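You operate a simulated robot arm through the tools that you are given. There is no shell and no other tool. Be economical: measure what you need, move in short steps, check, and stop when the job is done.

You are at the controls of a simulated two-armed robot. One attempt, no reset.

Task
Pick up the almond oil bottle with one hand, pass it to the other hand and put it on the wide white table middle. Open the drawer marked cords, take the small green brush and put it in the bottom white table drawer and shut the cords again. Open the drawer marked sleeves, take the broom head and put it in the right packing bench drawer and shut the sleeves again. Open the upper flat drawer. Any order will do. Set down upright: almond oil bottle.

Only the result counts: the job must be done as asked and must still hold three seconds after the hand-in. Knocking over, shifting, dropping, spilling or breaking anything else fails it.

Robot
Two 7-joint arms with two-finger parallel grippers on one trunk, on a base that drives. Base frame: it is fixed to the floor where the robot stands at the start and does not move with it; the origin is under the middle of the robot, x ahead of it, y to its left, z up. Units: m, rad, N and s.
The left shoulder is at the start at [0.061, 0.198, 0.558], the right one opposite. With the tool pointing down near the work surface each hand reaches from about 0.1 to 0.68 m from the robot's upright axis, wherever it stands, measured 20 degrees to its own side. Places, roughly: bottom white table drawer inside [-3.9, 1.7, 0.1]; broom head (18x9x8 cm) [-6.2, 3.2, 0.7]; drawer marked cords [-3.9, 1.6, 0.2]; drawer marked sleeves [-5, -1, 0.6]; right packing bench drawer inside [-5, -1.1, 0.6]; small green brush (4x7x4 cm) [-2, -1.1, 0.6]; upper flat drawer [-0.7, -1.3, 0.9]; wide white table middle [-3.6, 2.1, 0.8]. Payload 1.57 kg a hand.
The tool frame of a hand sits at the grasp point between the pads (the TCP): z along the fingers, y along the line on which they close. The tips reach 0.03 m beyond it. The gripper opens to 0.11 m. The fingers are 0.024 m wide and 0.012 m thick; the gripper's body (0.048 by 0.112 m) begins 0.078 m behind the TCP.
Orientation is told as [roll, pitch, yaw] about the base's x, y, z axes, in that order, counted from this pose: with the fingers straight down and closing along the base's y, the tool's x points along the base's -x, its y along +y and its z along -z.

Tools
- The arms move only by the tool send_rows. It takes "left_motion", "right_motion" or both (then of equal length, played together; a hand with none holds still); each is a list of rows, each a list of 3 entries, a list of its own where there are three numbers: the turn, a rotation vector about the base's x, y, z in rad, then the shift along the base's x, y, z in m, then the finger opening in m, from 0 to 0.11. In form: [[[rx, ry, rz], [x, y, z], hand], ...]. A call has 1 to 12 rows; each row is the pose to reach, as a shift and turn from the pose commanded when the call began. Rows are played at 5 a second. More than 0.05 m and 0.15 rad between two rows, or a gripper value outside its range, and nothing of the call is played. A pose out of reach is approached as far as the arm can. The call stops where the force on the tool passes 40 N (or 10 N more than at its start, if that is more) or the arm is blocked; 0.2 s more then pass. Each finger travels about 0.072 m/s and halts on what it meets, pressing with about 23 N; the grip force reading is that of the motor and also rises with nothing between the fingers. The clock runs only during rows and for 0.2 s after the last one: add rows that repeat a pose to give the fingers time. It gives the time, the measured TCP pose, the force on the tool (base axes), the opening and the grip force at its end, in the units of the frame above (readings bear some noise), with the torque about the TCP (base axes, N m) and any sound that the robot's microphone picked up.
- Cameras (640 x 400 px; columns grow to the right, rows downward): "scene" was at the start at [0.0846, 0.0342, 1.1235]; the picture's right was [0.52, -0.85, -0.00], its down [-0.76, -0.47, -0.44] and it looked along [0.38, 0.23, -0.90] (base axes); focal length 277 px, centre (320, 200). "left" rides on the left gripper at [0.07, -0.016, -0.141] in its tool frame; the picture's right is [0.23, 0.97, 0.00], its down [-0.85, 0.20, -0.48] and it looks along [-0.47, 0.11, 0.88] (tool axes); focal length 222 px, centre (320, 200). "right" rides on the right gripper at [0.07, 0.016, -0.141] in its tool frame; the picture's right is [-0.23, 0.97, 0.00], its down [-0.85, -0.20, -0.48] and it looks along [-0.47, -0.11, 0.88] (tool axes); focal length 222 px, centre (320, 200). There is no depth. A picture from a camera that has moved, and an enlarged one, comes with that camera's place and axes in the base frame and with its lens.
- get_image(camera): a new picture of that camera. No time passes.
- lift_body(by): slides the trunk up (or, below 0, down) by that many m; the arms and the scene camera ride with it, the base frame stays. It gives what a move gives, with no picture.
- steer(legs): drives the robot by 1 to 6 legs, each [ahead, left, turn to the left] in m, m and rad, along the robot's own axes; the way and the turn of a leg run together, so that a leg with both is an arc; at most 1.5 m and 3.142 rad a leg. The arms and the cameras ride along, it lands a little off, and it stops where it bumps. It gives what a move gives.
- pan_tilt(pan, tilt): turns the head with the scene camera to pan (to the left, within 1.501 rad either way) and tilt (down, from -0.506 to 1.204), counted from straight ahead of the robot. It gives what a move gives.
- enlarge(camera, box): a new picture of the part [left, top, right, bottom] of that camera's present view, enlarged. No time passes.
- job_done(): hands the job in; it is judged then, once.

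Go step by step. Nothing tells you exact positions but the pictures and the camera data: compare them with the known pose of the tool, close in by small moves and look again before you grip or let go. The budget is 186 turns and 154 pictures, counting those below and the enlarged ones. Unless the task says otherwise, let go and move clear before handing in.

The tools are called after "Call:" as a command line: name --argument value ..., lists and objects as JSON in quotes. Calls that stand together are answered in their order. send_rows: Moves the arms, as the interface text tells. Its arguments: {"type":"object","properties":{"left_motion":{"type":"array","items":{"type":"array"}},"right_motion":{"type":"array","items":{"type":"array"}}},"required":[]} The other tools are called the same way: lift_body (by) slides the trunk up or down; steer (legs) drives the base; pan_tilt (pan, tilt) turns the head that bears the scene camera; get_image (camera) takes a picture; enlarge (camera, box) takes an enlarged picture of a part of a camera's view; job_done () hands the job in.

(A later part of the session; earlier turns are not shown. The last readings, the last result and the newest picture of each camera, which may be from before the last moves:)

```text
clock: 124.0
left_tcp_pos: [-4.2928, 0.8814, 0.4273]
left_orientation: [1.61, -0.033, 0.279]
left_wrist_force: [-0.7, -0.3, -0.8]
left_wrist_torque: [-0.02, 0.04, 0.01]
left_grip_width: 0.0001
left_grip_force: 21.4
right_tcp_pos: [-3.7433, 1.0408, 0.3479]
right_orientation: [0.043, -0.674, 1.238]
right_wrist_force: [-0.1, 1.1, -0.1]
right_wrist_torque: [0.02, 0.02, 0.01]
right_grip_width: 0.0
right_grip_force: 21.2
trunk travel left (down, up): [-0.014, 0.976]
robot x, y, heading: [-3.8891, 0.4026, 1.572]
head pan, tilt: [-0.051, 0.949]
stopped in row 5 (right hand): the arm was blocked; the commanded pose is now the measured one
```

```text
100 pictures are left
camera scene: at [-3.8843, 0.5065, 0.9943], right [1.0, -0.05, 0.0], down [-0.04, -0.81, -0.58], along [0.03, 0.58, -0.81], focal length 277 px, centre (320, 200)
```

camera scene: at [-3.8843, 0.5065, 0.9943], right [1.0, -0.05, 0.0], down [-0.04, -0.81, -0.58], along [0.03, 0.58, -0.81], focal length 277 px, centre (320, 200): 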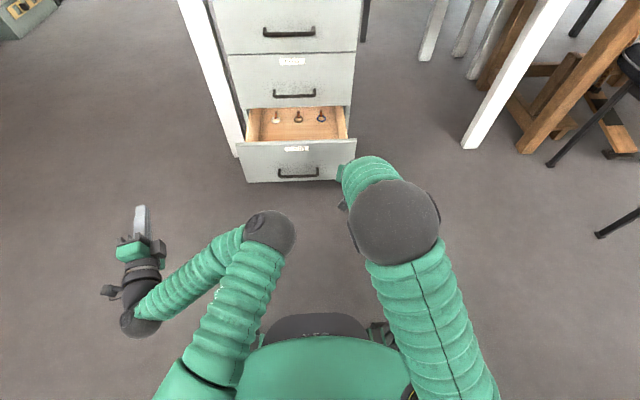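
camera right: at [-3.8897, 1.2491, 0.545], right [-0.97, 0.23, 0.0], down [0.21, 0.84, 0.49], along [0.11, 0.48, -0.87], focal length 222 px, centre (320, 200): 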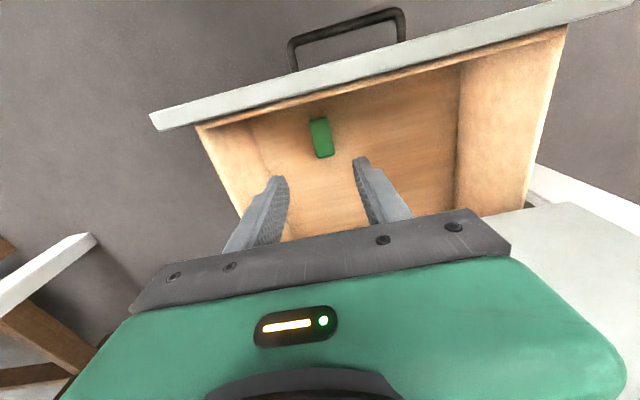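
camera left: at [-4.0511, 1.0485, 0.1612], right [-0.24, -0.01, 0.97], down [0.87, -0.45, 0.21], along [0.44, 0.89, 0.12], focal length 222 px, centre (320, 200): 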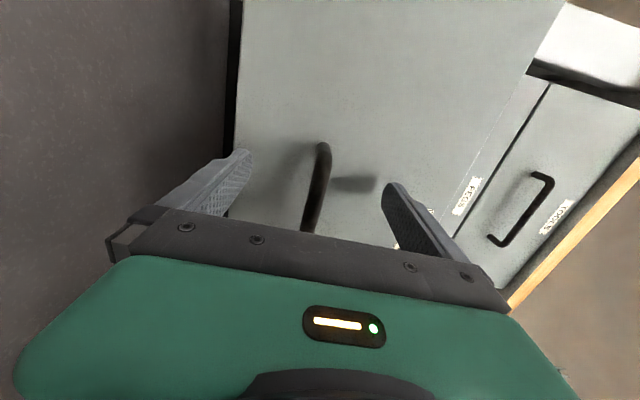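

The right hand is pitched about 40° forward, which is enough to push. I lower it a bit so the fingertips meet the drawer front.

Call:
send_rows --right_motion '[[[0, 0, 0], [0, 0, -0.02], 0.0], [[0, 0, 0], [0, 0, -0.04], 0.0], [[0, 0, 0], [0, 0, -0.06], 0.0], [[0, 0, 0], [0, 0, -0.08], 0.0]]'

Call:
steer --legs '[[0, 0.13, 0]]'

Call:
get_image --camera "right"

Call:
get_image --camera "scene"

```text
clock: 125.0
left_tcp_pos: [-4.2955, 0.8814, 0.4278]
left_orientation: [1.613, -0.032, 0.279]
left_wrist_force: [-0.2, -0.3, 0.8]
left_wrist_torque: [0.01, 0.01, 0.04]
left_grip_width: 0.0
left_grip_force: 21.3
right_tcp_pos: [-3.7397, 1.0437, 0.277]
right_orientation: [0.058, -0.682, 1.217]
right_wrist_force: [-0.7, -0.3, 0.9]
right_wrist_torque: [-0.05, -0.01, 0.0]
right_grip_width: 0.0
right_grip_force: 21.6
trunk travel left (down, up): [-0.014, 0.976]
robot x, y, heading: [-3.8873, 0.3984, 1.573]
head pan, tilt: [-0.051, 0.949]
```

```text
clock: 126.2
left_tcp_pos: [-4.4216, 0.8823, 0.427]
left_orientation: [1.612, -0.032, 0.278]
left_wrist_force: [-0.8, -0.7, 0.4]
left_wrist_torque: [0.01, -0.01, -0.01]
left_grip_width: 0.0001
left_grip_force: 21.5
right_tcp_pos: [-3.8656, 1.043, 0.2698]
right_orientation: [0.044, -0.678, 1.223]
right_wrist_force: [0.1, 0.4, -0.4]
right_wrist_torque: [-0.03, 0.0, 0.0]
right_grip_width: 0.0001
right_grip_force: 21.7
trunk travel left (down, up): [-0.014, 0.976]
robot x, y, heading: [-4.0202, 0.3993, 1.571]
head pan, tilt: [-0.051, 0.949]
```

```text
99 pictures are left
camera right: at [-3.9249, 0.9111, 0.3375], right [-0.86, 0.47, 0.18], down [0.33, 0.27, 0.9], along [0.38, 0.84, -0.4], focal length 222 px, centre (320, 200)
```

right: 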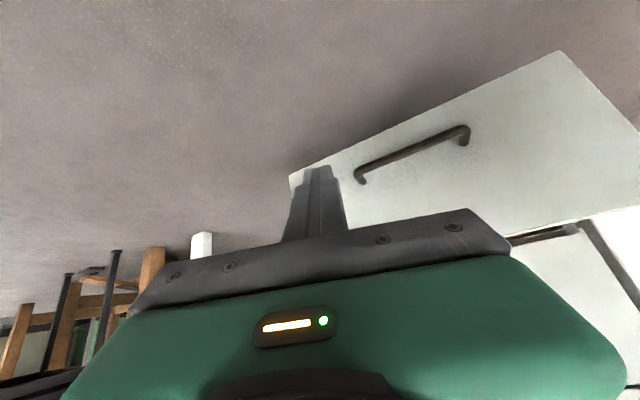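

```text
98 pictures are left
camera scene: at [-4.015, 0.5069, 0.9937], right [1.0, -0.05, 0.0], down [-0.04, -0.81, -0.58], along [0.03, 0.58, -0.81], focal length 277 px, centre (320, 200)
```

scene: 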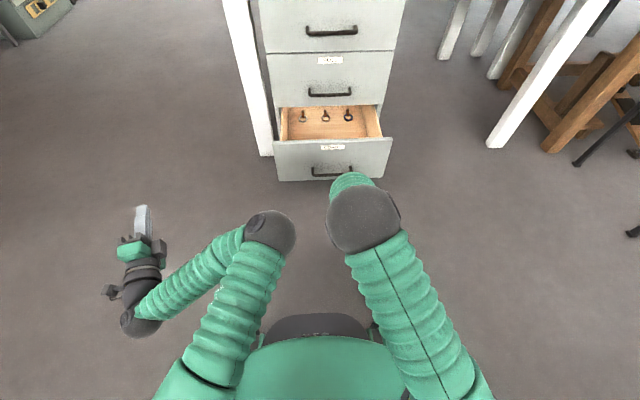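

The fingertips are behind the panel plane with clear aim. I centre a little more and drive forward to push.

Call:
steer --legs '[[0, 0.04, 0], [0.3, 0, 0]]'

Call:
get_image --camera "scene"

```text
clock: 128.8
left_tcp_pos: [-4.4621, 1.1866, 0.427]
left_orientation: [1.612, -0.034, 0.274]
left_wrist_force: [-1.0, -0.2, -0.1]
left_wrist_torque: [-0.02, 0.02, -0.01]
left_grip_width: 0.0
left_grip_force: 21.3
right_tcp_pos: [-3.8972, 1.346, 0.271]
right_orientation: [0.044, -0.681, 1.208]
right_wrist_force: [-0.5, -0.6, 0.6]
right_wrist_torque: [0.0, 0.01, -0.01]
right_grip_width: 0.0
right_grip_force: 21.7
trunk travel left (down, up): [-0.014, 0.976]
robot x, y, heading: [-4.0575, 0.7066, 1.575]
head pan, tilt: [-0.051, 0.949]
```

```text
97 pictures are left
camera scene: at [-4.0552, 0.8096, 0.9942], right [1.0, -0.05, 0.0], down [-0.04, -0.81, -0.58], along [0.03, 0.58, -0.81], focal length 277 px, centre (320, 200)
```

scene: 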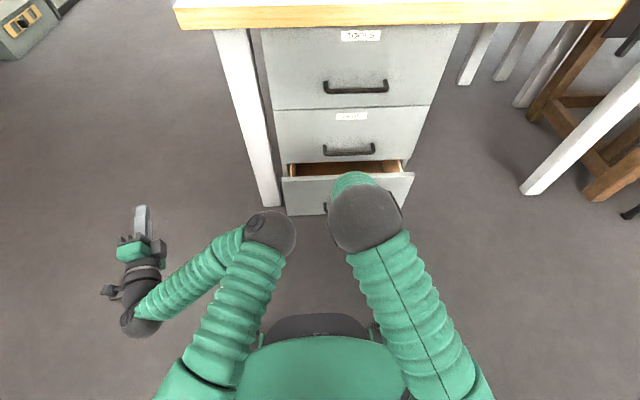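

The drawer is moving in. I push the remaining few centimetres.

Call:
steer --legs '[[0.09, 0, 0]]'

Call:
get_image --camera "scene"

```text
clock: 129.9
left_tcp_pos: [-4.4608, 1.2607, 0.4297]
left_orientation: [1.616, -0.032, 0.276]
left_wrist_force: [-0.1, -1.2, 0.2]
left_wrist_torque: [0.0, -0.04, 0.02]
left_grip_width: 0.0
left_grip_force: 21.0
right_tcp_pos: [-3.8917, 1.4167, 0.2721]
right_orientation: [0.042, -0.672, 1.202]
right_wrist_force: [-5.0, -7.4, 5.1]
right_wrist_torque: [0.03, 0.08, 0.18]
right_grip_width: 0.0
right_grip_force: 21.5
trunk travel left (down, up): [-0.014, 0.976]
robot x, y, heading: [-4.0591, 0.7814, 1.568]
head pan, tilt: [-0.051, 0.949]
stopped in leg 1: the force on the tool passed its limit at 139 N (the readings are from after the stop); the commanded pose is now the measured one
```

```text
96 pictures are left
camera scene: at [-4.0555, 0.8851, 0.9944], right [1.0, -0.06, 0.0], down [-0.04, -0.81, -0.58], along [0.03, 0.58, -0.81], focal length 277 px, centre (320, 200)
```

scene: 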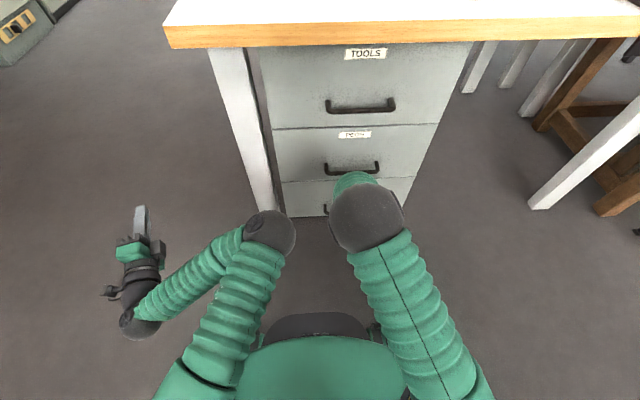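

The drawer hit its stop. I back off, reset the arms to a neat tool-down pose by raising the trunk, and verify.

Call:
steer --legs '[[-0.5, 0, 0]]'

Call:
lift_body --by 0.4

Call:
pan_tilt --pan -0.1 --tilt 0.7

Call:
get_image --camera "scene"

```text
clock: 132.8
left_tcp_pos: [-4.4641, 0.7567, 0.4309]
left_orientation: [1.616, -0.033, 0.276]
left_wrist_force: [-0.6, -0.3, -0.8]
left_wrist_torque: [-0.03, 0.01, -0.01]
left_grip_width: 0.0
left_grip_force: 20.7
right_tcp_pos: [-3.8949, 0.9144, 0.2721]
right_orientation: [0.041, -0.67, 1.204]
right_wrist_force: [0.5, 0.1, -0.1]
right_wrist_torque: [-0.04, 0.02, -0.02]
right_grip_width: 0.0
right_grip_force: 21.1
trunk travel left (down, up): [-0.014, 0.976]
robot x, y, heading: [-4.0584, 0.2795, 1.569]
head pan, tilt: [-0.051, 0.949]
```

```text
clock: 136.7
left_tcp_pos: [-4.4631, 0.7575, 0.8317]
left_orientation: [1.616, -0.037, 0.274]
left_wrist_force: [0.8, -0.6, 0.4]
left_wrist_torque: [0.02, 0.01, -0.01]
left_grip_width: 0.0
left_grip_force: 21.4
right_tcp_pos: [-3.8939, 0.914, 0.673]
right_orientation: [0.041, -0.672, 1.202]
right_wrist_force: [-0.9, -0.1, -1.0]
right_wrist_torque: [0.01, 0.02, -0.01]
right_grip_width: 0.0
right_grip_force: 21.0
trunk travel left (down, up): [-0.414, 0.576]
robot x, y, heading: [-4.0613, 0.278, 1.568]
head pan, tilt: [-0.051, 0.949]
```

```text
clock: 137.4
left_tcp_pos: [-4.4643, 0.7565, 0.8298]
left_orientation: [1.619, -0.034, 0.275]
left_wrist_force: [-0.6, -0.7, -0.6]
left_wrist_torque: [0.02, 0.03, -0.01]
left_grip_width: 0.0
left_grip_force: 21.8
right_tcp_pos: [-3.8941, 0.9148, 0.673]
right_orientation: [0.044, -0.673, 1.2]
right_wrist_force: [-0.4, -0.7, -0.1]
right_wrist_torque: [-0.02, 0.0, 0.0]
right_grip_width: 0.0
right_grip_force: 21.2
trunk travel left (down, up): [-0.414, 0.576]
robot x, y, heading: [-4.0611, 0.2796, 1.57]
head pan, tilt: [-0.099, 0.7]
```

```text
95 pictures are left
camera scene: at [-4.0522, 0.396, 1.4147], right [0.99, -0.1, 0.0], down [-0.07, -0.64, -0.76], along [0.08, 0.76, -0.65], focal length 277 px, centre (320, 200)
```

scene: 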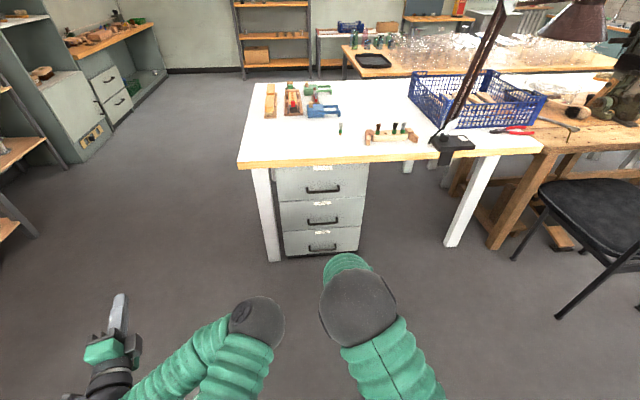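

Cords is shut. Now I look for the almond oil bottle and the broom head: I check the coloured bottles on the far table, then pan left.

Call:
enlarge --camera "scene" --box '[340, 15, 500, 75]'

Call:
pan_tilt --pan 0.8 --tilt 0.35

Call:
get_image --camera "scene"

```text
4.00 times, centred on (420, 45) of scene
camera zoom: at [-4.0522, 0.396, 1.4147], right [0.99, -0.1, 0.0], down [-0.07, -0.64, -0.76], along [0.08, 0.76, -0.65], focal length 1109 px, centre (-80, 820)
```

zoom: 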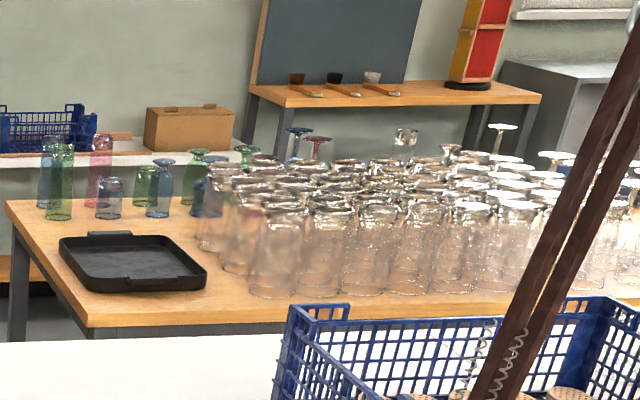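

```text
clock: 138.7
left_tcp_pos: [-4.4644, 0.7565, 0.8295]
left_orientation: [1.617, -0.034, 0.277]
left_wrist_force: [0.7, -0.1, -0.1]
left_wrist_torque: [0.01, -0.01, 0.01]
left_grip_width: 0.0
left_grip_force: 21.7
right_tcp_pos: [-3.8947, 0.9145, 0.6715]
right_orientation: [0.042, -0.671, 1.201]
right_wrist_force: [-0.4, -0.3, -0.2]
right_wrist_torque: [0.0, 0.01, 0.0]
right_grip_width: 0.0
right_grip_force: 21.4
trunk travel left (down, up): [-0.414, 0.576]
robot x, y, heading: [-4.0617, 0.2792, 1.576]
head pan, tilt: [0.799, 0.351]
```

```text
93 pictures are left
camera scene: at [-4.1274, 0.3767, 1.4455], right [0.7, 0.71, 0.0], down [0.25, -0.24, -0.94], along [-0.67, 0.66, -0.35], focal length 277 px, centre (320, 200)
```

scene: 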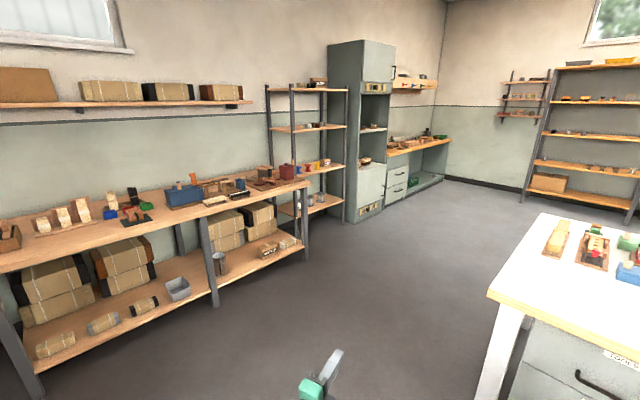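

Call:
enlarge --camera "scene" --box '[370, 60, 450, 210]'

Call:
enlarge --camera "scene" --box '[160, 70, 400, 220]'

Call:
enlarge --camera "scene" --box '[490, 50, 640, 145]'

```text
2.67 times, centred on (410, 135) of scene
camera zoom: at [-4.1274, 0.3767, 1.4455], right [0.7, 0.71, 0.0], down [0.25, -0.24, -0.94], along [-0.67, 0.66, -0.35], focal length 739 px, centre (80, 373)
```

zoom: 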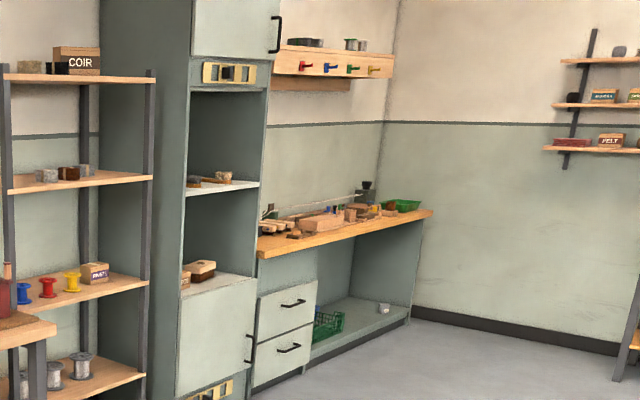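

```text
2.67 times, centred on (280, 145) of scene
camera zoom: at [-4.1274, 0.3767, 1.4455], right [0.7, 0.71, 0.0], down [0.25, -0.24, -0.94], along [-0.67, 0.66, -0.35], focal length 739 px, centre (427, 347)
```

zoom: 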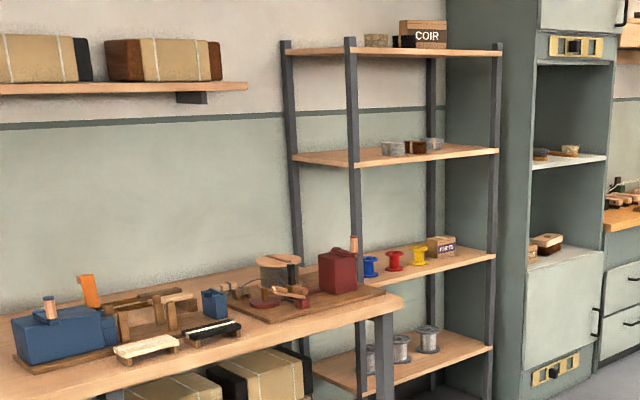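

```text
4.21 times, centred on (565, 98) of scene
camera zoom: at [-4.1274, 0.3767, 1.4455], right [0.7, 0.71, 0.0], down [0.25, -0.24, -0.94], along [-0.67, 0.66, -0.35], focal length 1167 px, centre (-712, 632)
```

zoom: 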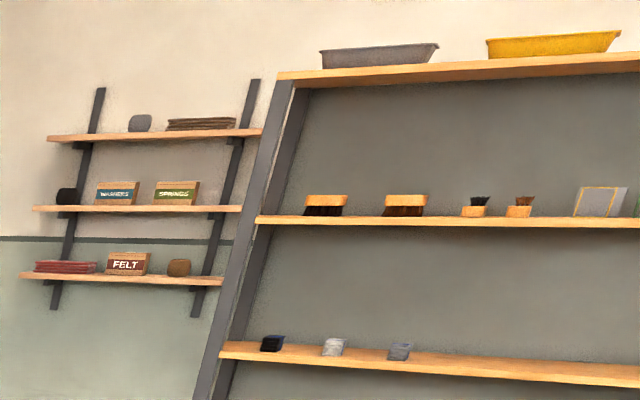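

The object in the tall cabinet's niche at about [-6.2, 3.2, 0.68] fits the broom head. Before driving there I return both hands to the tool-down pose.

Call:
send_rows --right_motion '[[[-0.112, 0.014, 0.057], [0.01, -0.01, 0.03], 0.05], [[-0.224, 0.028, 0.114], [0.02, -0.02, 0.06], 0.11], [[-0.336, 0.042, 0.171], [0.03, -0.03, 0.09], 0.11], [[-0.448, 0.055, 0.228], [0.04, -0.05, 0.11], 0.11], [[-0.56, 0.069, 0.286], [0.04, -0.08, 0.13], 0.11], [[-0.672, 0.083, 0.343], [0.04, -0.11, 0.15], 0.11]]' --left_motion '[[[0, 0, -0.05], [0.01, 0.0, 0.01], 0.0], [[0, 0, -0.1], [0.02, 0.0, 0.02], 0.0], [[0, 0, -0.15], [0.03, 0.0, 0.03], 0.0], [[0, 0, -0.2], [0.04, 0.0, 0.04], 0.0], [[0, 0, -0.24], [0.05, 0.01, 0.05], 0.0], [[0, 0, -0.275], [0.06, 0.02, 0.06], 0.0]]'

Call:
send_rows --left_motion '[[[-0.086, -0.086, 0.086], [0.0, -0.01, 0], 0.0], [[-0.172, -0.172, 0.172], [0.01, -0.02, 0], 0.0], [[-0.258, -0.258, 0.258], [0.02, -0.03, 0], 0.0], [[-0.344, -0.344, 0.344], [0.03, -0.04, 0], 0.0], [[-0.43, -0.43, 0.43], [0.04, -0.05, 0], 0.0], [[-0.516, -0.516, 0.516], [0.05, -0.06, 0], 0.0], [[-0.602, -0.602, 0.602], [0.06, -0.07, 0], 0.0], [[-0.688, -0.688, 0.688], [0.07, -0.08, 0], 0.0], [[-0.774, -0.774, 0.774], [0.08, -0.09, 0], 0.0], [[-0.86, -0.86, 0.86], [0.09, -0.1, 0], 0.0], [[-0.946, -0.946, 0.946], [0.09, -0.11, 0], 0.0], [[-1.032, -1.032, 1.032], [0.09, -0.12, 0], 0.0]]'

```text
clock: 140.2
left_tcp_pos: [-4.4502, 0.75, 0.8563]
left_orientation: [1.641, -0.031, 0.142]
left_wrist_force: [0.4, 0.2, 0.4]
left_wrist_torque: [-0.02, -0.01, -0.05]
left_grip_width: 0.0001
left_grip_force: 21.1
left hand out of reach, approached as far as the arm can: row 2, 3, 4, 5, 6
right_tcp_pos: [-3.8545, 0.8049, 0.8214]
right_orientation: [0.0, 0.0, 1.577]
right_wrist_force: [0.3, 0.3, 0.0]
right_wrist_torque: [0.03, 0.03, -0.02]
right_grip_width: 0.1101
right_grip_force: 0.0
trunk travel left (down, up): [-0.414, 0.576]
robot x, y, heading: [-4.0585, 0.2776, 1.566]
head pan, tilt: [0.799, 0.351]
stopped in row 6 (left hand): the arm was blocked; the commanded pose is now the measured one
```

```text
clock: 140.9
left_tcp_pos: [-4.5236, 0.7077, 0.7689]
left_orientation: [1.422, -0.149, 0.563]
left_wrist_force: [-0.4, 0.1, -0.2]
left_wrist_torque: [0.01, 0.03, -0.01]
left_grip_width: 0.0
left_grip_force: 21.2
left hand out of reach, approached as far as the arm can: row 1, 2, 3
right_tcp_pos: [-3.8548, 0.8026, 0.8212]
right_orientation: [0.002, -0.001, 1.575]
right_wrist_force: [-0.1, 0.7, 0.9]
right_wrist_torque: [-0.04, 0.01, 0.0]
right_grip_width: 0.11
right_grip_force: 0.1
trunk travel left (down, up): [-0.414, 0.576]
robot x, y, heading: [-4.0615, 0.2785, 1.569]
head pan, tilt: [0.799, 0.351]
stopped in row 3 (left hand): the arm was blocked; the commanded pose is now the measured one
```

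The left arm is stuck in a folded configuration; I look at it.

Call:
pan_tilt --pan 0.6 --tilt 1.1

Call:
get_image --camera "scene"

```text
clock: 142.0
left_tcp_pos: [-4.5229, 0.7102, 0.7729]
left_orientation: [1.425, -0.153, 0.561]
left_wrist_force: [-0.3, 0.2, -0.2]
left_wrist_torque: [-0.03, 0.01, -0.01]
left_grip_width: 0.0
left_grip_force: 21.2
right_tcp_pos: [-3.8552, 0.8032, 0.8243]
right_orientation: [0.003, -0.001, 1.575]
right_wrist_force: [-0.4, 0.3, 0.7]
right_wrist_torque: [0.01, 0.01, -0.01]
right_grip_width: 0.1098
right_grip_force: 0.0
trunk travel left (down, up): [-0.414, 0.576]
robot x, y, heading: [-4.0584, 0.2766, 1.571]
head pan, tilt: [0.6, 1.1]
```

```text
89 pictures are left
camera scene: at [-4.0957, 0.3635, 1.3845], right [0.83, 0.56, 0.0], down [0.5, -0.74, -0.45], along [-0.26, 0.37, -0.89], focal length 277 px, centre (320, 200)
```

scene: 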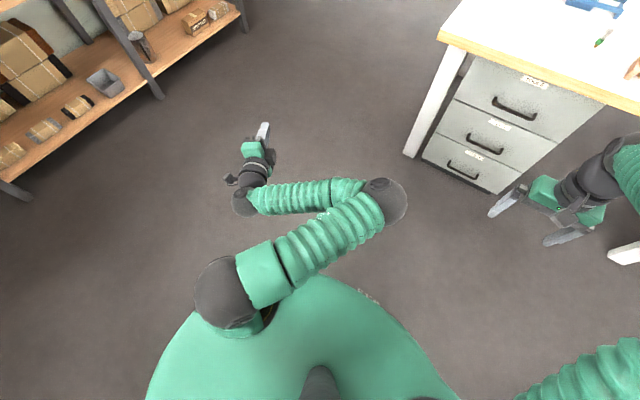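

The elbow has swung inward. I stretch the left hand forward and inward first to get away from the joint limit.

Call:
send_rows --left_motion '[[[0, 0, 0], [0.02, 0.035, 0.01], 0.0], [[0, 0, 0], [0.04, 0.07, 0.02], 0.0], [[0, 0, 0], [0.06, 0.1, 0.03], 0.0], [[0, 0, 0], [0.08, 0.13, 0.04], 0.0], [[0, 0, 0], [0.1, 0.16, 0.05], 0.0], [[0, 0, 0], [0.12, 0.18, 0.05], 0.0], [[0, 0, 0], [0.15, 0.2, 0.05], 0.0]]'

Call:
send_rows --left_motion '[[[-0.13, 0, 0], [0.02, 0.01, 0.0], 0.0], [[-0.26, 0, 0], [0.04, 0.02, 0], 0.0], [[-0.39, 0, 0.0], [0.06, 0.03, 0], 0.0], [[-0.52, 0, 0.0], [0.06, 0.03, 0], 0.0]]'

Call:
get_image --camera "scene"

```text
clock: 142.6
left_tcp_pos: [-4.5759, 0.7032, 0.7844]
left_orientation: [1.43, -0.139, 0.775]
left_wrist_force: [-0.5, 0.2, 0.0]
left_wrist_torque: [-0.02, -0.02, 0.03]
left_grip_width: 0.0
left_grip_force: 21.5
left hand out of reach, approached as far as the arm can: row 2
right_tcp_pos: [-3.8547, 0.803, 0.8257]
right_orientation: [0.002, -0.003, 1.576]
right_wrist_force: [0.3, 0.2, -0.5]
right_wrist_torque: [0.0, 0.01, -0.01]
right_grip_width: 0.1101
right_grip_force: 0.1
trunk travel left (down, up): [-0.414, 0.576]
robot x, y, heading: [-4.0568, 0.2751, 1.572]
head pan, tilt: [0.6, 1.1]
stopped in row 2 (left hand): the arm was blocked; the commanded pose is now the measured one
```

```text
clock: 143.6
left_tcp_pos: [-4.5084, 0.738, 0.7836]
left_orientation: [1.055, 0.219, 0.747]
left_wrist_force: [0.0, 0.1, -0.4]
left_wrist_torque: [0.0, 0.03, 0.02]
left_grip_width: 0.0
left_grip_force: 21.2
left hand out of reach, approached as far as the arm can: row 1
right_tcp_pos: [-3.8544, 0.8018, 0.8249]
right_orientation: [0.002, -0.003, 1.576]
right_wrist_force: [0.0, -0.3, 0.3]
right_wrist_torque: [0.0, -0.03, 0.03]
right_grip_width: 0.1104
right_grip_force: 0.1
trunk travel left (down, up): [-0.414, 0.576]
robot x, y, heading: [-4.0586, 0.2766, 1.574]
head pan, tilt: [0.6, 1.1]
```

```text
88 pictures are left
camera scene: at [-4.0939, 0.3625, 1.3843], right [0.83, 0.56, 0.0], down [0.5, -0.74, -0.45], along [-0.26, 0.37, -0.89], focal length 277 px, centre (320, 200)
```

scene: 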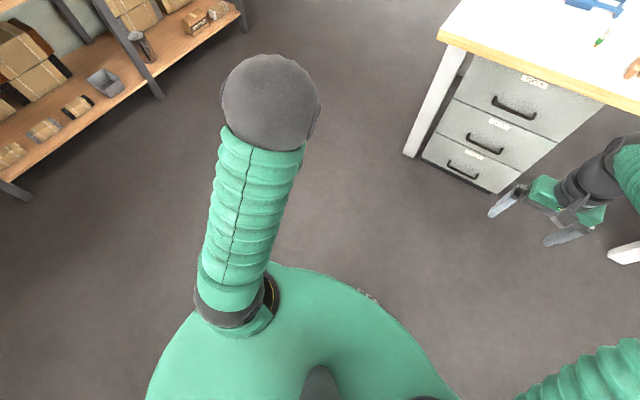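

The elbow flipped to its natural raised posture. Now I rotate the left hand to tool-down.

Call:
send_rows --left_motion '[[[-0.0248, -0.1079, 0.0857], [0.02, 0, 0.003], 0.0], [[-0.0495, -0.2157, 0.1714], [0.04, 0, 0.006], 0.0], [[-0.0743, -0.3236, 0.2571], [0.06, 0, 0.009], 0.0], [[-0.099, -0.4315, 0.3428], [0.08, 0, 0.012], 0.0], [[-0.1238, -0.5394, 0.4285], [0.1, 0, 0.015], 0.0], [[-0.1485, -0.6472, 0.5142], [0.12, 0, 0.018], 0.0], [[-0.1733, -0.7551, 0.5999], [0.14, 0, 0.02], 0.0], [[-0.198, -0.863, 0.6856], [0.16, 0, 0.03], 0.05], [[-0.2228, -0.9708, 0.7713], [0.18, 0, 0.03], 0.11], [[-0.2475, -1.0787, 0.857], [0.2, 0, 0.03], 0.11]]'

Call:
get_image --camera "scene"

```text
clock: 145.8
left_tcp_pos: [-4.312, 0.7394, 0.813]
left_orientation: [-0.004, 0.001, 1.575]
left_wrist_force: [0.2, 0.0, 0.4]
left_wrist_torque: [0.01, 0.01, 0.0]
left_grip_width: 0.1072
left_grip_force: 0.0
right_tcp_pos: [-3.8556, 0.8018, 0.825]
right_orientation: [0.003, -0.003, 1.576]
right_wrist_force: [0.3, -0.2, 0.3]
right_wrist_torque: [-0.01, -0.01, -0.03]
right_grip_width: 0.11
right_grip_force: 0.0
trunk travel left (down, up): [-0.414, 0.576]
robot x, y, heading: [-4.0605, 0.2782, 1.567]
head pan, tilt: [0.6, 1.1]
```

```text
87 pictures are left
camera scene: at [-4.096, 0.3634, 1.3841], right [0.83, 0.56, 0.0], down [0.5, -0.74, -0.45], along [-0.26, 0.37, -0.89], focal length 277 px, centre (320, 200)
```

scene: 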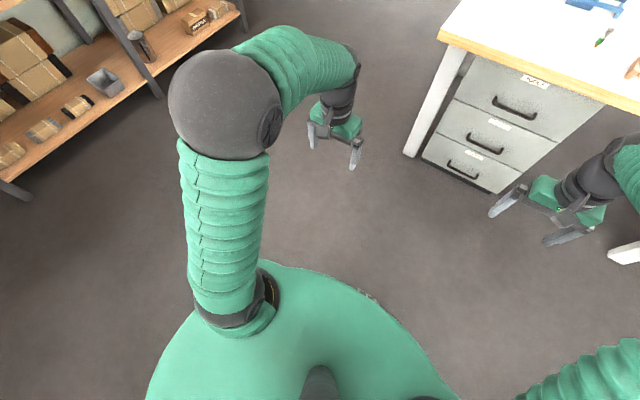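

Both hands are neat now. I drive between the benches to the cabinet.

Call:
steer --legs '[[0, 0.9, 0], [1.5, 0, 0], [1.35, 0, 0], [0, 0, 1.571]]'

Call:
pan_tilt --pan 0 --tilt 0.45

Call:
get_image --camera "scene"

```text
clock: 167.6
left_tcp_pos: [-5.3907, 2.8467, 0.8126]
left_orientation: [-0.001, 0.001, 3.137]
left_wrist_force: [0.2, 0.0, -0.2]
left_wrist_torque: [0.01, -0.02, 0.0]
left_grip_width: 0.1099
left_grip_force: 0.0
right_tcp_pos: [-5.4517, 3.3047, 0.824]
right_orientation: [0.001, -0.001, 3.138]
right_wrist_force: [0.1, 0.0, -0.2]
right_wrist_torque: [0.0, 0.02, 0.02]
right_grip_width: 0.1101
right_grip_force: 0.0
trunk travel left (down, up): [-0.414, 0.576]
robot x, y, heading: [-4.9239, 3.0964, 3.13]
head pan, tilt: [0.6, 1.1]
```

```text
clock: 168.6
left_tcp_pos: [-5.3904, 2.8479, 0.8144]
left_orientation: [0.0, -0.001, 3.136]
left_wrist_force: [-0.5, -0.5, -0.2]
left_wrist_torque: [0.0, -0.02, 0.02]
left_grip_width: 0.1103
left_grip_force: 0.0
right_tcp_pos: [-5.4499, 3.3057, 0.8264]
right_orientation: [0.001, -0.005, 3.138]
right_wrist_force: [-0.4, 0.4, -0.1]
right_wrist_torque: [0.01, 0.01, 0.02]
right_grip_width: 0.1101
right_grip_force: 0.1
trunk travel left (down, up): [-0.414, 0.576]
robot x, y, heading: [-4.9289, 3.0963, 3.134]
head pan, tilt: [0.0, 0.45]
```

```text
86 pictures are left
camera scene: at [-5.053, 3.0965, 1.4361], right [0.01, 1.0, 0.0], down [0.44, 0.0, -0.9], along [-0.9, 0.01, -0.44], focal length 277 px, centre (320, 200)
```

scene: 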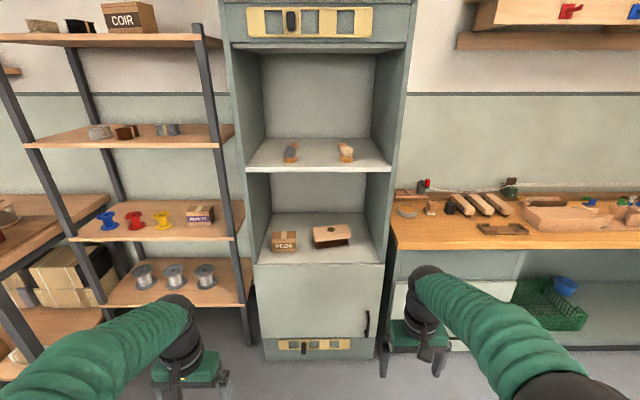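

Call:
enlarge --camera "scene" --box '[235, 120, 405, 290]'

Call:
enlarge --camera "scene" --box '[390, 160, 640, 340]'

```text
2.35 times, centred on (320, 205) of scene
camera zoom: at [-5.053, 3.0965, 1.4361], right [0.01, 1.0, 0.0], down [0.44, 0.0, -0.9], along [-0.9, 0.01, -0.44], focal length 652 px, centre (320, 188)
```

zoom: 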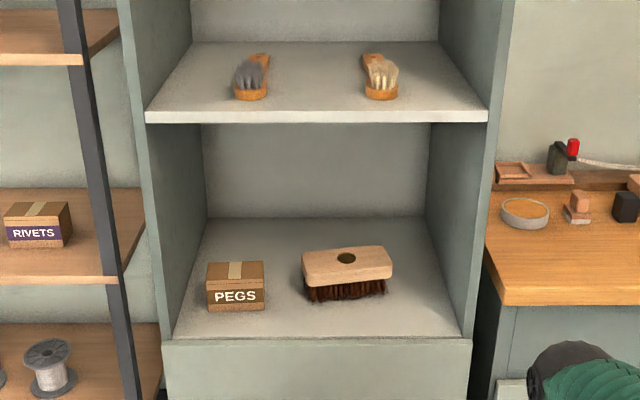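

```text
2.22 times, centred on (515, 250) of scene
camera zoom: at [-5.053, 3.0965, 1.4361], right [0.01, 1.0, 0.0], down [0.44, 0.0, -0.9], along [-0.9, 0.01, -0.44], focal length 616 px, centre (-113, 89)
```

zoom: 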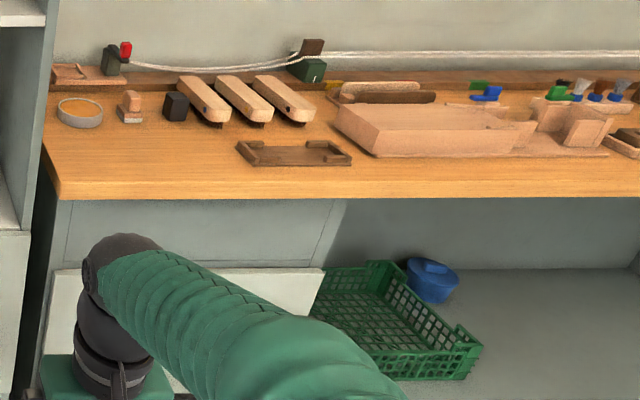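

The broom head lies in the lower niche, long side across, next to a PEGS box. I'll grip it from above across its 9 cm width, so I yaw the right hand 90°, lower the trunk and take a second view.

Call:
lift_body --by -0.2

Call:
send_rows --right_motion '[[[0, 0, -0.143], [0, 0, 0.02], 0.11], [[0, 0, -0.286], [0, 0, 0.04], 0.11], [[0, 0, -0.428], [0, 0, 0.06], 0.11], [[0, 0, -0.571], [0, 0, 0.08], 0.11], [[0, 0, -0.714], [0, 0, 0.1], 0.11], [[0, 0, -0.857], [0, 0, 0.12], 0.11], [[0, 0, -1.0], [0, 0, 0.14], 0.11], [[0, 0, -1.142], [0, 0, 0.15], 0.11], [[0, 0, -1.285], [0, 0, 0.15], 0.11], [[0, 0, -1.428], [0, 0, 0.15], 0.11], [[0, 0, -1.567], [0, 0, 0.15], 0.11]]'

Call:
steer --legs '[[0.15, 0.06, 0.007]]'

Call:
get_image --camera "scene"

```text
clock: 170.8
left_tcp_pos: [-5.3904, 2.847, 0.614]
left_orientation: [-0.001, 0.0, 3.137]
left_wrist_force: [-0.1, -0.1, -0.6]
left_wrist_torque: [0.02, 0.02, -0.03]
left_grip_width: 0.1103
left_grip_force: 0.0
right_tcp_pos: [-5.4487, 3.3044, 0.6259]
right_orientation: [0.002, -0.005, 3.138]
right_wrist_force: [-0.2, -0.2, -0.2]
right_wrist_torque: [0.0, 0.01, -0.02]
right_grip_width: 0.1099
right_grip_force: 0.1
trunk travel left (down, up): [-0.214, 0.776]
robot x, y, heading: [-4.9271, 3.0995, 3.131]
head pan, tilt: [0.0, 0.45]
```

```text
clock: 173.2
left_tcp_pos: [-5.39, 2.8466, 0.6138]
left_orientation: [0.001, 0.0, 3.137]
left_wrist_force: [-0.3, -0.6, -0.2]
left_wrist_torque: [-0.01, 0.01, 0.0]
left_grip_width: 0.1099
left_grip_force: 0.1
right_tcp_pos: [-5.451, 3.304, 0.7756]
right_orientation: [0.0, -0.006, 1.57]
right_wrist_force: [-0.1, 0.9, -0.3]
right_wrist_torque: [-0.02, -0.02, -0.02]
right_grip_width: 0.1102
right_grip_force: 0.0
trunk travel left (down, up): [-0.214, 0.776]
robot x, y, heading: [-4.9295, 3.0931, 3.124]
head pan, tilt: [0.0, 0.45]
```

```text
clock: 174.6
left_tcp_pos: [-5.54, 2.7846, 0.6129]
left_orientation: [0.002, 0.001, -3.138]
left_wrist_force: [-0.3, 0.2, 0.4]
left_wrist_torque: [0.02, -0.05, -0.03]
left_grip_width: 0.1098
left_grip_force: 0.1
right_tcp_pos: [-5.6041, 3.2409, 0.775]
right_orientation: [-0.001, -0.003, 1.578]
right_wrist_force: [-0.2, 0.4, -0.3]
right_wrist_torque: [0.01, -0.02, 0.01]
right_grip_width: 0.1099
right_grip_force: 0.2
trunk travel left (down, up): [-0.214, 0.776]
robot x, y, heading: [-5.0771, 3.0363, 3.138]
head pan, tilt: [0.0, 0.45]
```

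```text
83 pictures are left
camera scene: at [-5.2048, 3.0379, 1.236], right [0.0, 1.0, 0.0], down [0.44, 0.0, -0.9], along [-0.9, 0.0, -0.44], focal length 277 px, centre (320, 200)
```

scene: 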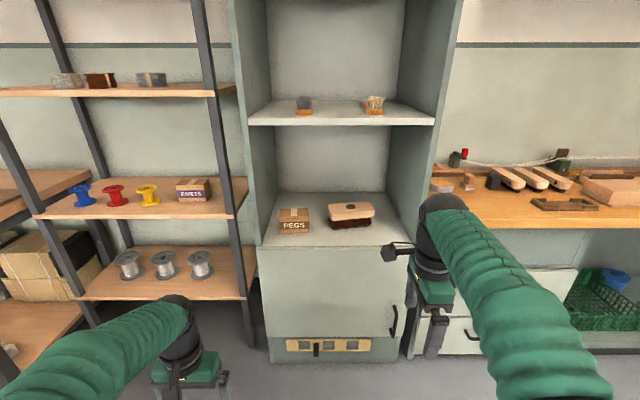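

Call:
enlarge --camera "scene" --box '[240, 95, 440, 255]'

```text
2.50 times, centred on (340, 175) of scene
camera zoom: at [-5.2048, 3.0379, 1.236], right [0.0, 1.0, 0.0], down [0.44, 0.0, -0.9], along [-0.9, 0.0, -0.44], focal length 693 px, centre (270, 262)
```

zoom: 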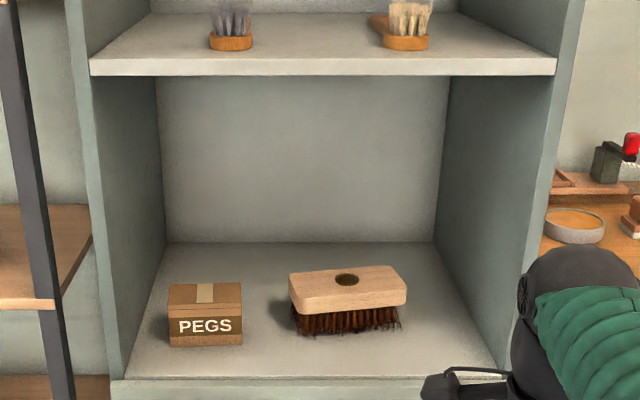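

The broom top centre triangulates to [-6.197, 3.163, 0.718]; it looks slightly yawed. I zoom in for its angle.

Call:
enlarge --camera "scene" --box '[315, 190, 395, 240]'

```text
8.00 times, centred on (355, 215) of scene
camera zoom: at [-5.2048, 3.0379, 1.236], right [0.0, 1.0, 0.0], down [0.44, 0.0, -0.9], along [-0.9, 0.0, -0.44], focal length 2218 px, centre (40, 80)
```

zoom: 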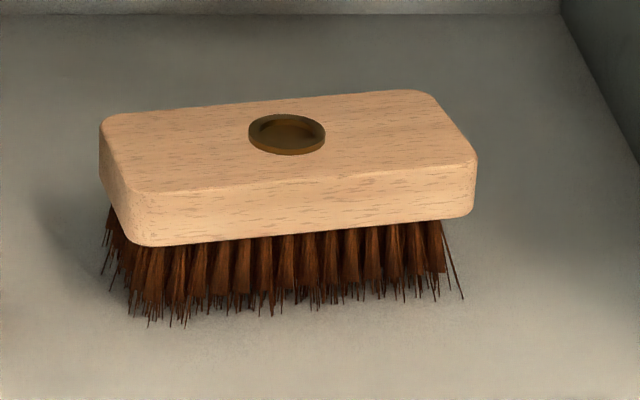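

The broom is yawed about 0.17 rad. I turn the hand to match, shift sideways and drive up to the niche opening.

Call:
send_rows --right_motion '[[[0, 0, 0.06], [0, -0.026, 0.0], 0.11], [[0, 0, 0.12], [0, -0.052, 0.0], 0.11], [[0, 0, 0.172], [0, -0.078, 0.0], 0.11]]'

Call:
steer --legs '[[0.37, 0, 0]]'

Call:
get_image --camera "scene"

Call:
get_image --camera "right"

```text
clock: 175.4
left_tcp_pos: [-5.539, 2.7828, 0.614]
left_orientation: [0.001, -0.002, -3.138]
left_wrist_force: [0.1, 0.6, -0.6]
left_wrist_torque: [-0.01, 0.01, 0.02]
left_grip_width: 0.1098
left_grip_force: 0.1
right_tcp_pos: [-5.6036, 3.1613, 0.7763]
right_orientation: [0.001, -0.006, 1.751]
right_wrist_force: [-0.2, -0.5, 0.5]
right_wrist_torque: [0.04, 0.02, 0.03]
right_grip_width: 0.11
right_grip_force: 0.0
trunk travel left (down, up): [-0.214, 0.776]
robot x, y, heading: [-5.0774, 3.0375, 3.144]
head pan, tilt: [0.0, 0.45]
```

```text
clock: 177.8
left_tcp_pos: [-5.9052, 2.7799, 0.6147]
left_orientation: [0.001, 0.001, -3.134]
left_wrist_force: [0.1, 0.6, -0.4]
left_wrist_torque: [0.0, 0.01, -0.01]
left_grip_width: 0.1101
left_grip_force: 0.1
right_tcp_pos: [-5.9717, 3.1581, 0.7754]
right_orientation: [0.0, -0.005, 1.757]
right_wrist_force: [-0.5, -0.8, -0.1]
right_wrist_torque: [0.03, 0.02, 0.0]
right_grip_width: 0.1101
right_grip_force: 0.1
trunk travel left (down, up): [-0.214, 0.776]
robot x, y, heading: [-5.4459, 3.0351, -3.136]
head pan, tilt: [0.0, 0.45]
```

```text
80 pictures are left
camera scene: at [-5.572, 3.0349, 1.2361], right [0.0, 1.0, 0.0], down [0.44, 0.0, -0.9], along [-0.9, 0.0, -0.44], focal length 277 px, centre (320, 200)
```

scene: 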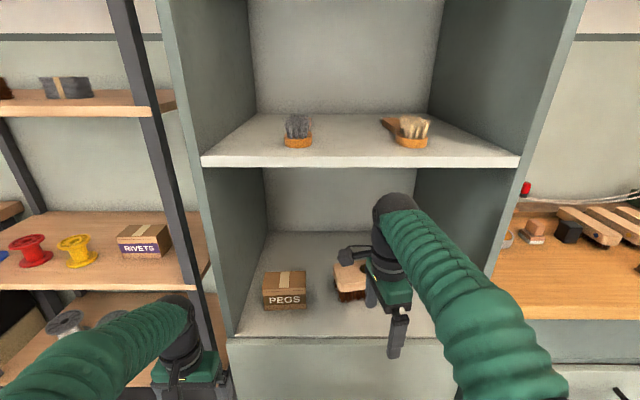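

```text
79 pictures are left
camera right: at [-5.976, 3.0856, 0.9172], right [-1.0, 0.04, 0.0], down [0.04, 0.88, 0.48], along [0.02, 0.48, -0.88], focal length 222 px, centre (320, 200)
```

right: 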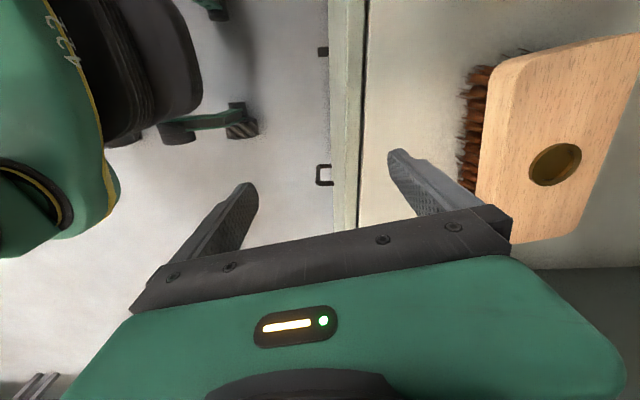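

Everything agrees. I pull the left hand back from the rack, drive in a bit, then centre the right hand above the broom.

Call:
send_rows --left_motion '[[[0, 0, 0], [0.04, 0, 0], 0.11], [[0, 0, 0], [0.08, 0, 0], 0.11], [[0, 0, 0], [0.12, 0.0, 0], 0.11]]'

Call:
steer --legs '[[0.11, 0, 0]]'

Call:
send_rows --right_motion '[[[0, 0, 0], [-0.03, 0.001, 0], 0.11], [[0, 0, 0], [-0.06, 0.003, 0], 0.11], [[0, 0, 0], [-0.09, 0.005, 0], 0.11], [[0, 0, 0], [-0.115, 0.005, 0], 0.11]]'

Call:
get_image --camera "right"

Call:
get_image --camera "scene"

```text
clock: 178.6
left_tcp_pos: [-5.7854, 2.7828, 0.6148]
left_orientation: [-0.001, -0.003, -3.132]
left_wrist_force: [-0.8, 0.8, 0.0]
left_wrist_torque: [0.04, 0.02, -0.01]
left_grip_width: 0.1099
left_grip_force: 0.0
right_tcp_pos: [-5.969, 3.1576, 0.7766]
right_orientation: [0.003, -0.005, 1.758]
right_wrist_force: [-0.1, 0.1, 0.5]
right_wrist_torque: [-0.02, -0.01, -0.01]
right_grip_width: 0.1101
right_grip_force: 0.1
trunk travel left (down, up): [-0.214, 0.776]
robot x, y, heading: [-5.4454, 3.0318, -3.135]
head pan, tilt: [0.0, 0.45]
```

```text
clock: 179.8
left_tcp_pos: [-5.8959, 2.7826, 0.6142]
left_orientation: [-0.001, -0.003, -3.135]
left_wrist_force: [-1.0, -0.1, 0.3]
left_wrist_torque: [0.02, 0.01, -0.04]
left_grip_width: 0.1102
left_grip_force: 0.0
right_tcp_pos: [-6.0804, 3.1586, 0.7753]
right_orientation: [0.002, -0.005, 1.757]
right_wrist_force: [-0.1, -0.5, -0.4]
right_wrist_torque: [-0.01, -0.05, 0.0]
right_grip_width: 0.1099
right_grip_force: 0.0
trunk travel left (down, up): [-0.214, 0.776]
robot x, y, heading: [-5.5589, 3.032, -3.138]
head pan, tilt: [0.0, 0.45]
```

```text
clock: 180.8
left_tcp_pos: [-5.8955, 2.782, 0.6142]
left_orientation: [0.002, -0.002, -3.132]
left_wrist_force: [-0.4, -0.1, -0.9]
left_wrist_torque: [0.0, 0.02, -0.02]
left_grip_width: 0.1101
left_grip_force: 0.0
right_tcp_pos: [-6.1661, 3.167, 0.7653]
right_orientation: [0.002, -0.006, 1.753]
right_wrist_force: [0.1, -0.1, -0.1]
right_wrist_torque: [0.01, -0.03, -0.01]
right_grip_width: 0.1103
right_grip_force: 0.0
right hand out of reach, approached as far as the arm can: row 3, 4
trunk travel left (down, up): [-0.214, 0.776]
robot x, y, heading: [-5.5568, 3.0329, -3.135]
head pan, tilt: [0.0, 0.45]
```

```text
78 pictures are left
camera right: at [-6.1705, 3.094, 0.907], right [-1.0, 0.04, 0.0], down [0.04, 0.88, 0.48], along [0.02, 0.48, -0.88], focal length 222 px, centre (320, 200)
```

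right: 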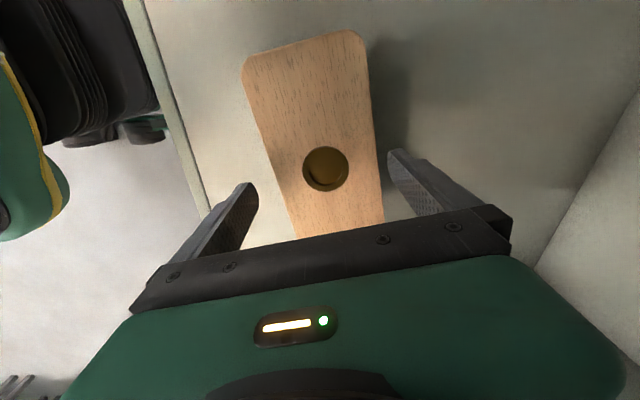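

```text
77 pictures are left
camera scene: at [-5.6805, 3.0347, 1.2362], right [0.0, 1.0, 0.0], down [0.44, 0.0, -0.9], along [-0.9, 0.0, -0.44], focal length 277 px, centre (320, 200)
```

scene: 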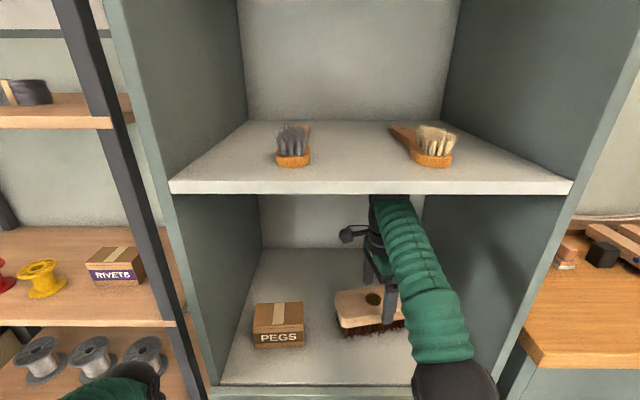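

The fingers straddle the slab evenly in the hand view. I descend gently to grip the wood.

Call:
send_rows --right_motion '[[[0, 0, 0], [-0.002, -0.001, -0.015], 0.11], [[0, 0, 0], [-0.002, -0.001, -0.03], 0.11], [[0, 0, 0], [-0.002, -0.001, -0.045], 0.11]]'

Call:
get_image --camera "right"

```text
clock: 181.6
left_tcp_pos: [-5.8939, 2.7813, 0.614]
left_orientation: [0.001, -0.005, -3.133]
left_wrist_force: [0.7, -0.1, -0.1]
left_wrist_torque: [-0.01, -0.02, 0.0]
left_grip_width: 0.1102
left_grip_force: 0.1
right_tcp_pos: [-6.1691, 3.167, 0.7206]
right_orientation: [0.004, -0.005, 1.756]
right_wrist_force: [0.9, -0.5, 0.0]
right_wrist_torque: [0.01, -0.01, 0.0]
right_grip_width: 0.11
right_grip_force: 0.0
trunk travel left (down, up): [-0.214, 0.776]
robot x, y, heading: [-5.5585, 3.0378, -3.142]
head pan, tilt: [0.0, 0.45]
```

```text
76 pictures are left
camera right: at [-6.1723, 3.0941, 0.8625], right [-1.0, 0.04, 0.0], down [0.04, 0.88, 0.48], along [0.02, 0.48, -0.88], focal length 222 px, centre (320, 200)
```

right: 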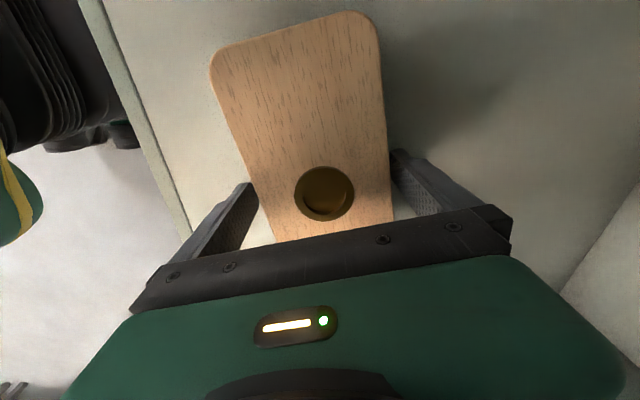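

Call:
send_rows --right_motion '[[[0, 0, 0], [0, 0, -0.012], 0.11], [[0, 0, 0], [0, 0, -0.024], 0.11], [[0, 0, 0], [0, 0, -0.024], 0.0], [[0, 0, 0], [0, 0, -0.024], 0.0], [[0, 0, 0], [0, 0, -0.024], 0.0]]'

Call:
get_image --camera "right"

```text
clock: 182.8
left_tcp_pos: [-5.8946, 2.7829, 0.6146]
left_orientation: [0.0, -0.005, -3.133]
left_wrist_force: [0.0, -0.6, 0.6]
left_wrist_torque: [0.02, -0.02, 0.01]
left_grip_width: 0.1099
left_grip_force: 0.1
right_tcp_pos: [-6.1685, 3.166, 0.6963]
right_orientation: [0.005, -0.004, 1.758]
right_wrist_force: [-1.6, -0.3, -0.6]
right_wrist_torque: [0.13, 0.15, 0.02]
right_grip_width: 0.0861
right_grip_force: 22.7
trunk travel left (down, up): [-0.214, 0.776]
robot x, y, heading: [-5.5573, 3.0354, -3.14]
head pan, tilt: [0.0, 0.45]
```

```text
75 pictures are left
camera right: at [-6.1723, 3.0938, 0.8387], right [-1.0, 0.04, 0.0], down [0.04, 0.88, 0.48], along [0.02, 0.48, -0.88], focal length 222 px, centre (320, 200)
```

right: 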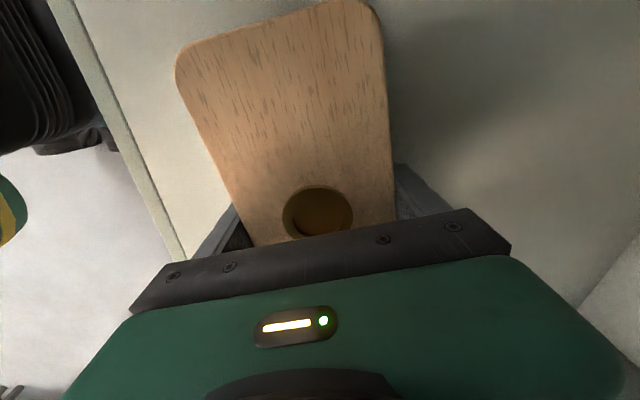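

Gripped firmly at 8.6 cm. I lift 5 cm and back out.

Call:
send_rows --right_motion '[[[0, 0, 0], [0.0, 0, 0.015], 0.0], [[0, 0, 0], [0.005, 0, 0.03], 0.0], [[0, 0, 0], [0.01, 0, 0.045], 0.0]]'

Call:
steer --legs '[[-0.6, 0, 0]]'

Call:
get_image --camera "scene"

```text
clock: 183.6
left_tcp_pos: [-5.8941, 2.7827, 0.6147]
left_orientation: [0.0, -0.004, -3.133]
left_wrist_force: [-0.3, -0.3, 0.9]
left_wrist_torque: [-0.04, -0.02, 0.01]
left_grip_width: 0.11
left_grip_force: 0.1
right_tcp_pos: [-6.1581, 3.1674, 0.7426]
right_orientation: [0.002, -0.005, 1.757]
right_wrist_force: [0.4, 0.2, -3.9]
right_wrist_torque: [0.01, 0.0, 0.0]
right_grip_width: 0.0858
right_grip_force: 22.9
trunk travel left (down, up): [-0.214, 0.776]
robot x, y, heading: [-5.5567, 3.0358, -3.136]
head pan, tilt: [0.0, 0.45]
```

```text
clock: 186.9
left_tcp_pos: [-5.3056, 2.7849, 0.6153]
left_orientation: [0.0, -0.003, -3.132]
left_wrist_force: [-0.1, -0.5, 0.2]
left_wrist_torque: [-0.02, 0.03, -0.01]
left_grip_width: 0.1101
left_grip_force: 0.1
right_tcp_pos: [-5.5704, 3.1686, 0.7426]
right_orientation: [0.004, -0.006, 1.758]
right_wrist_force: [0.0, -0.1, -3.6]
right_wrist_torque: [-0.02, 0.0, -0.01]
right_grip_width: 0.0862
right_grip_force: 22.6
trunk travel left (down, up): [-0.214, 0.776]
robot x, y, heading: [-4.9686, 3.0349, -3.143]
head pan, tilt: [0.0, 0.45]
```

```text
74 pictures are left
camera scene: at [-5.0921, 3.0368, 1.2362], right [0.0, 1.0, 0.0], down [0.44, 0.0, -0.9], along [-0.9, 0.0, -0.44], focal length 277 px, centre (320, 200)
```

scene: 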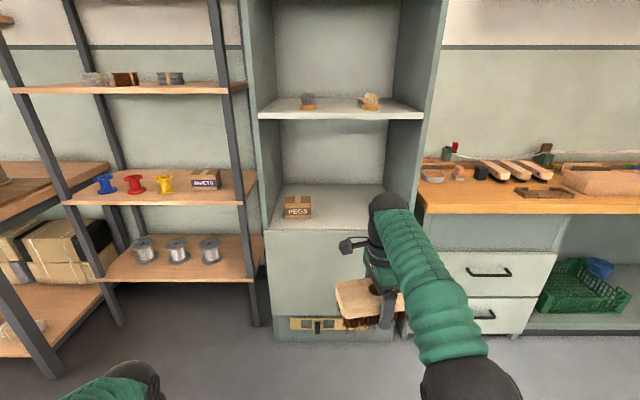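

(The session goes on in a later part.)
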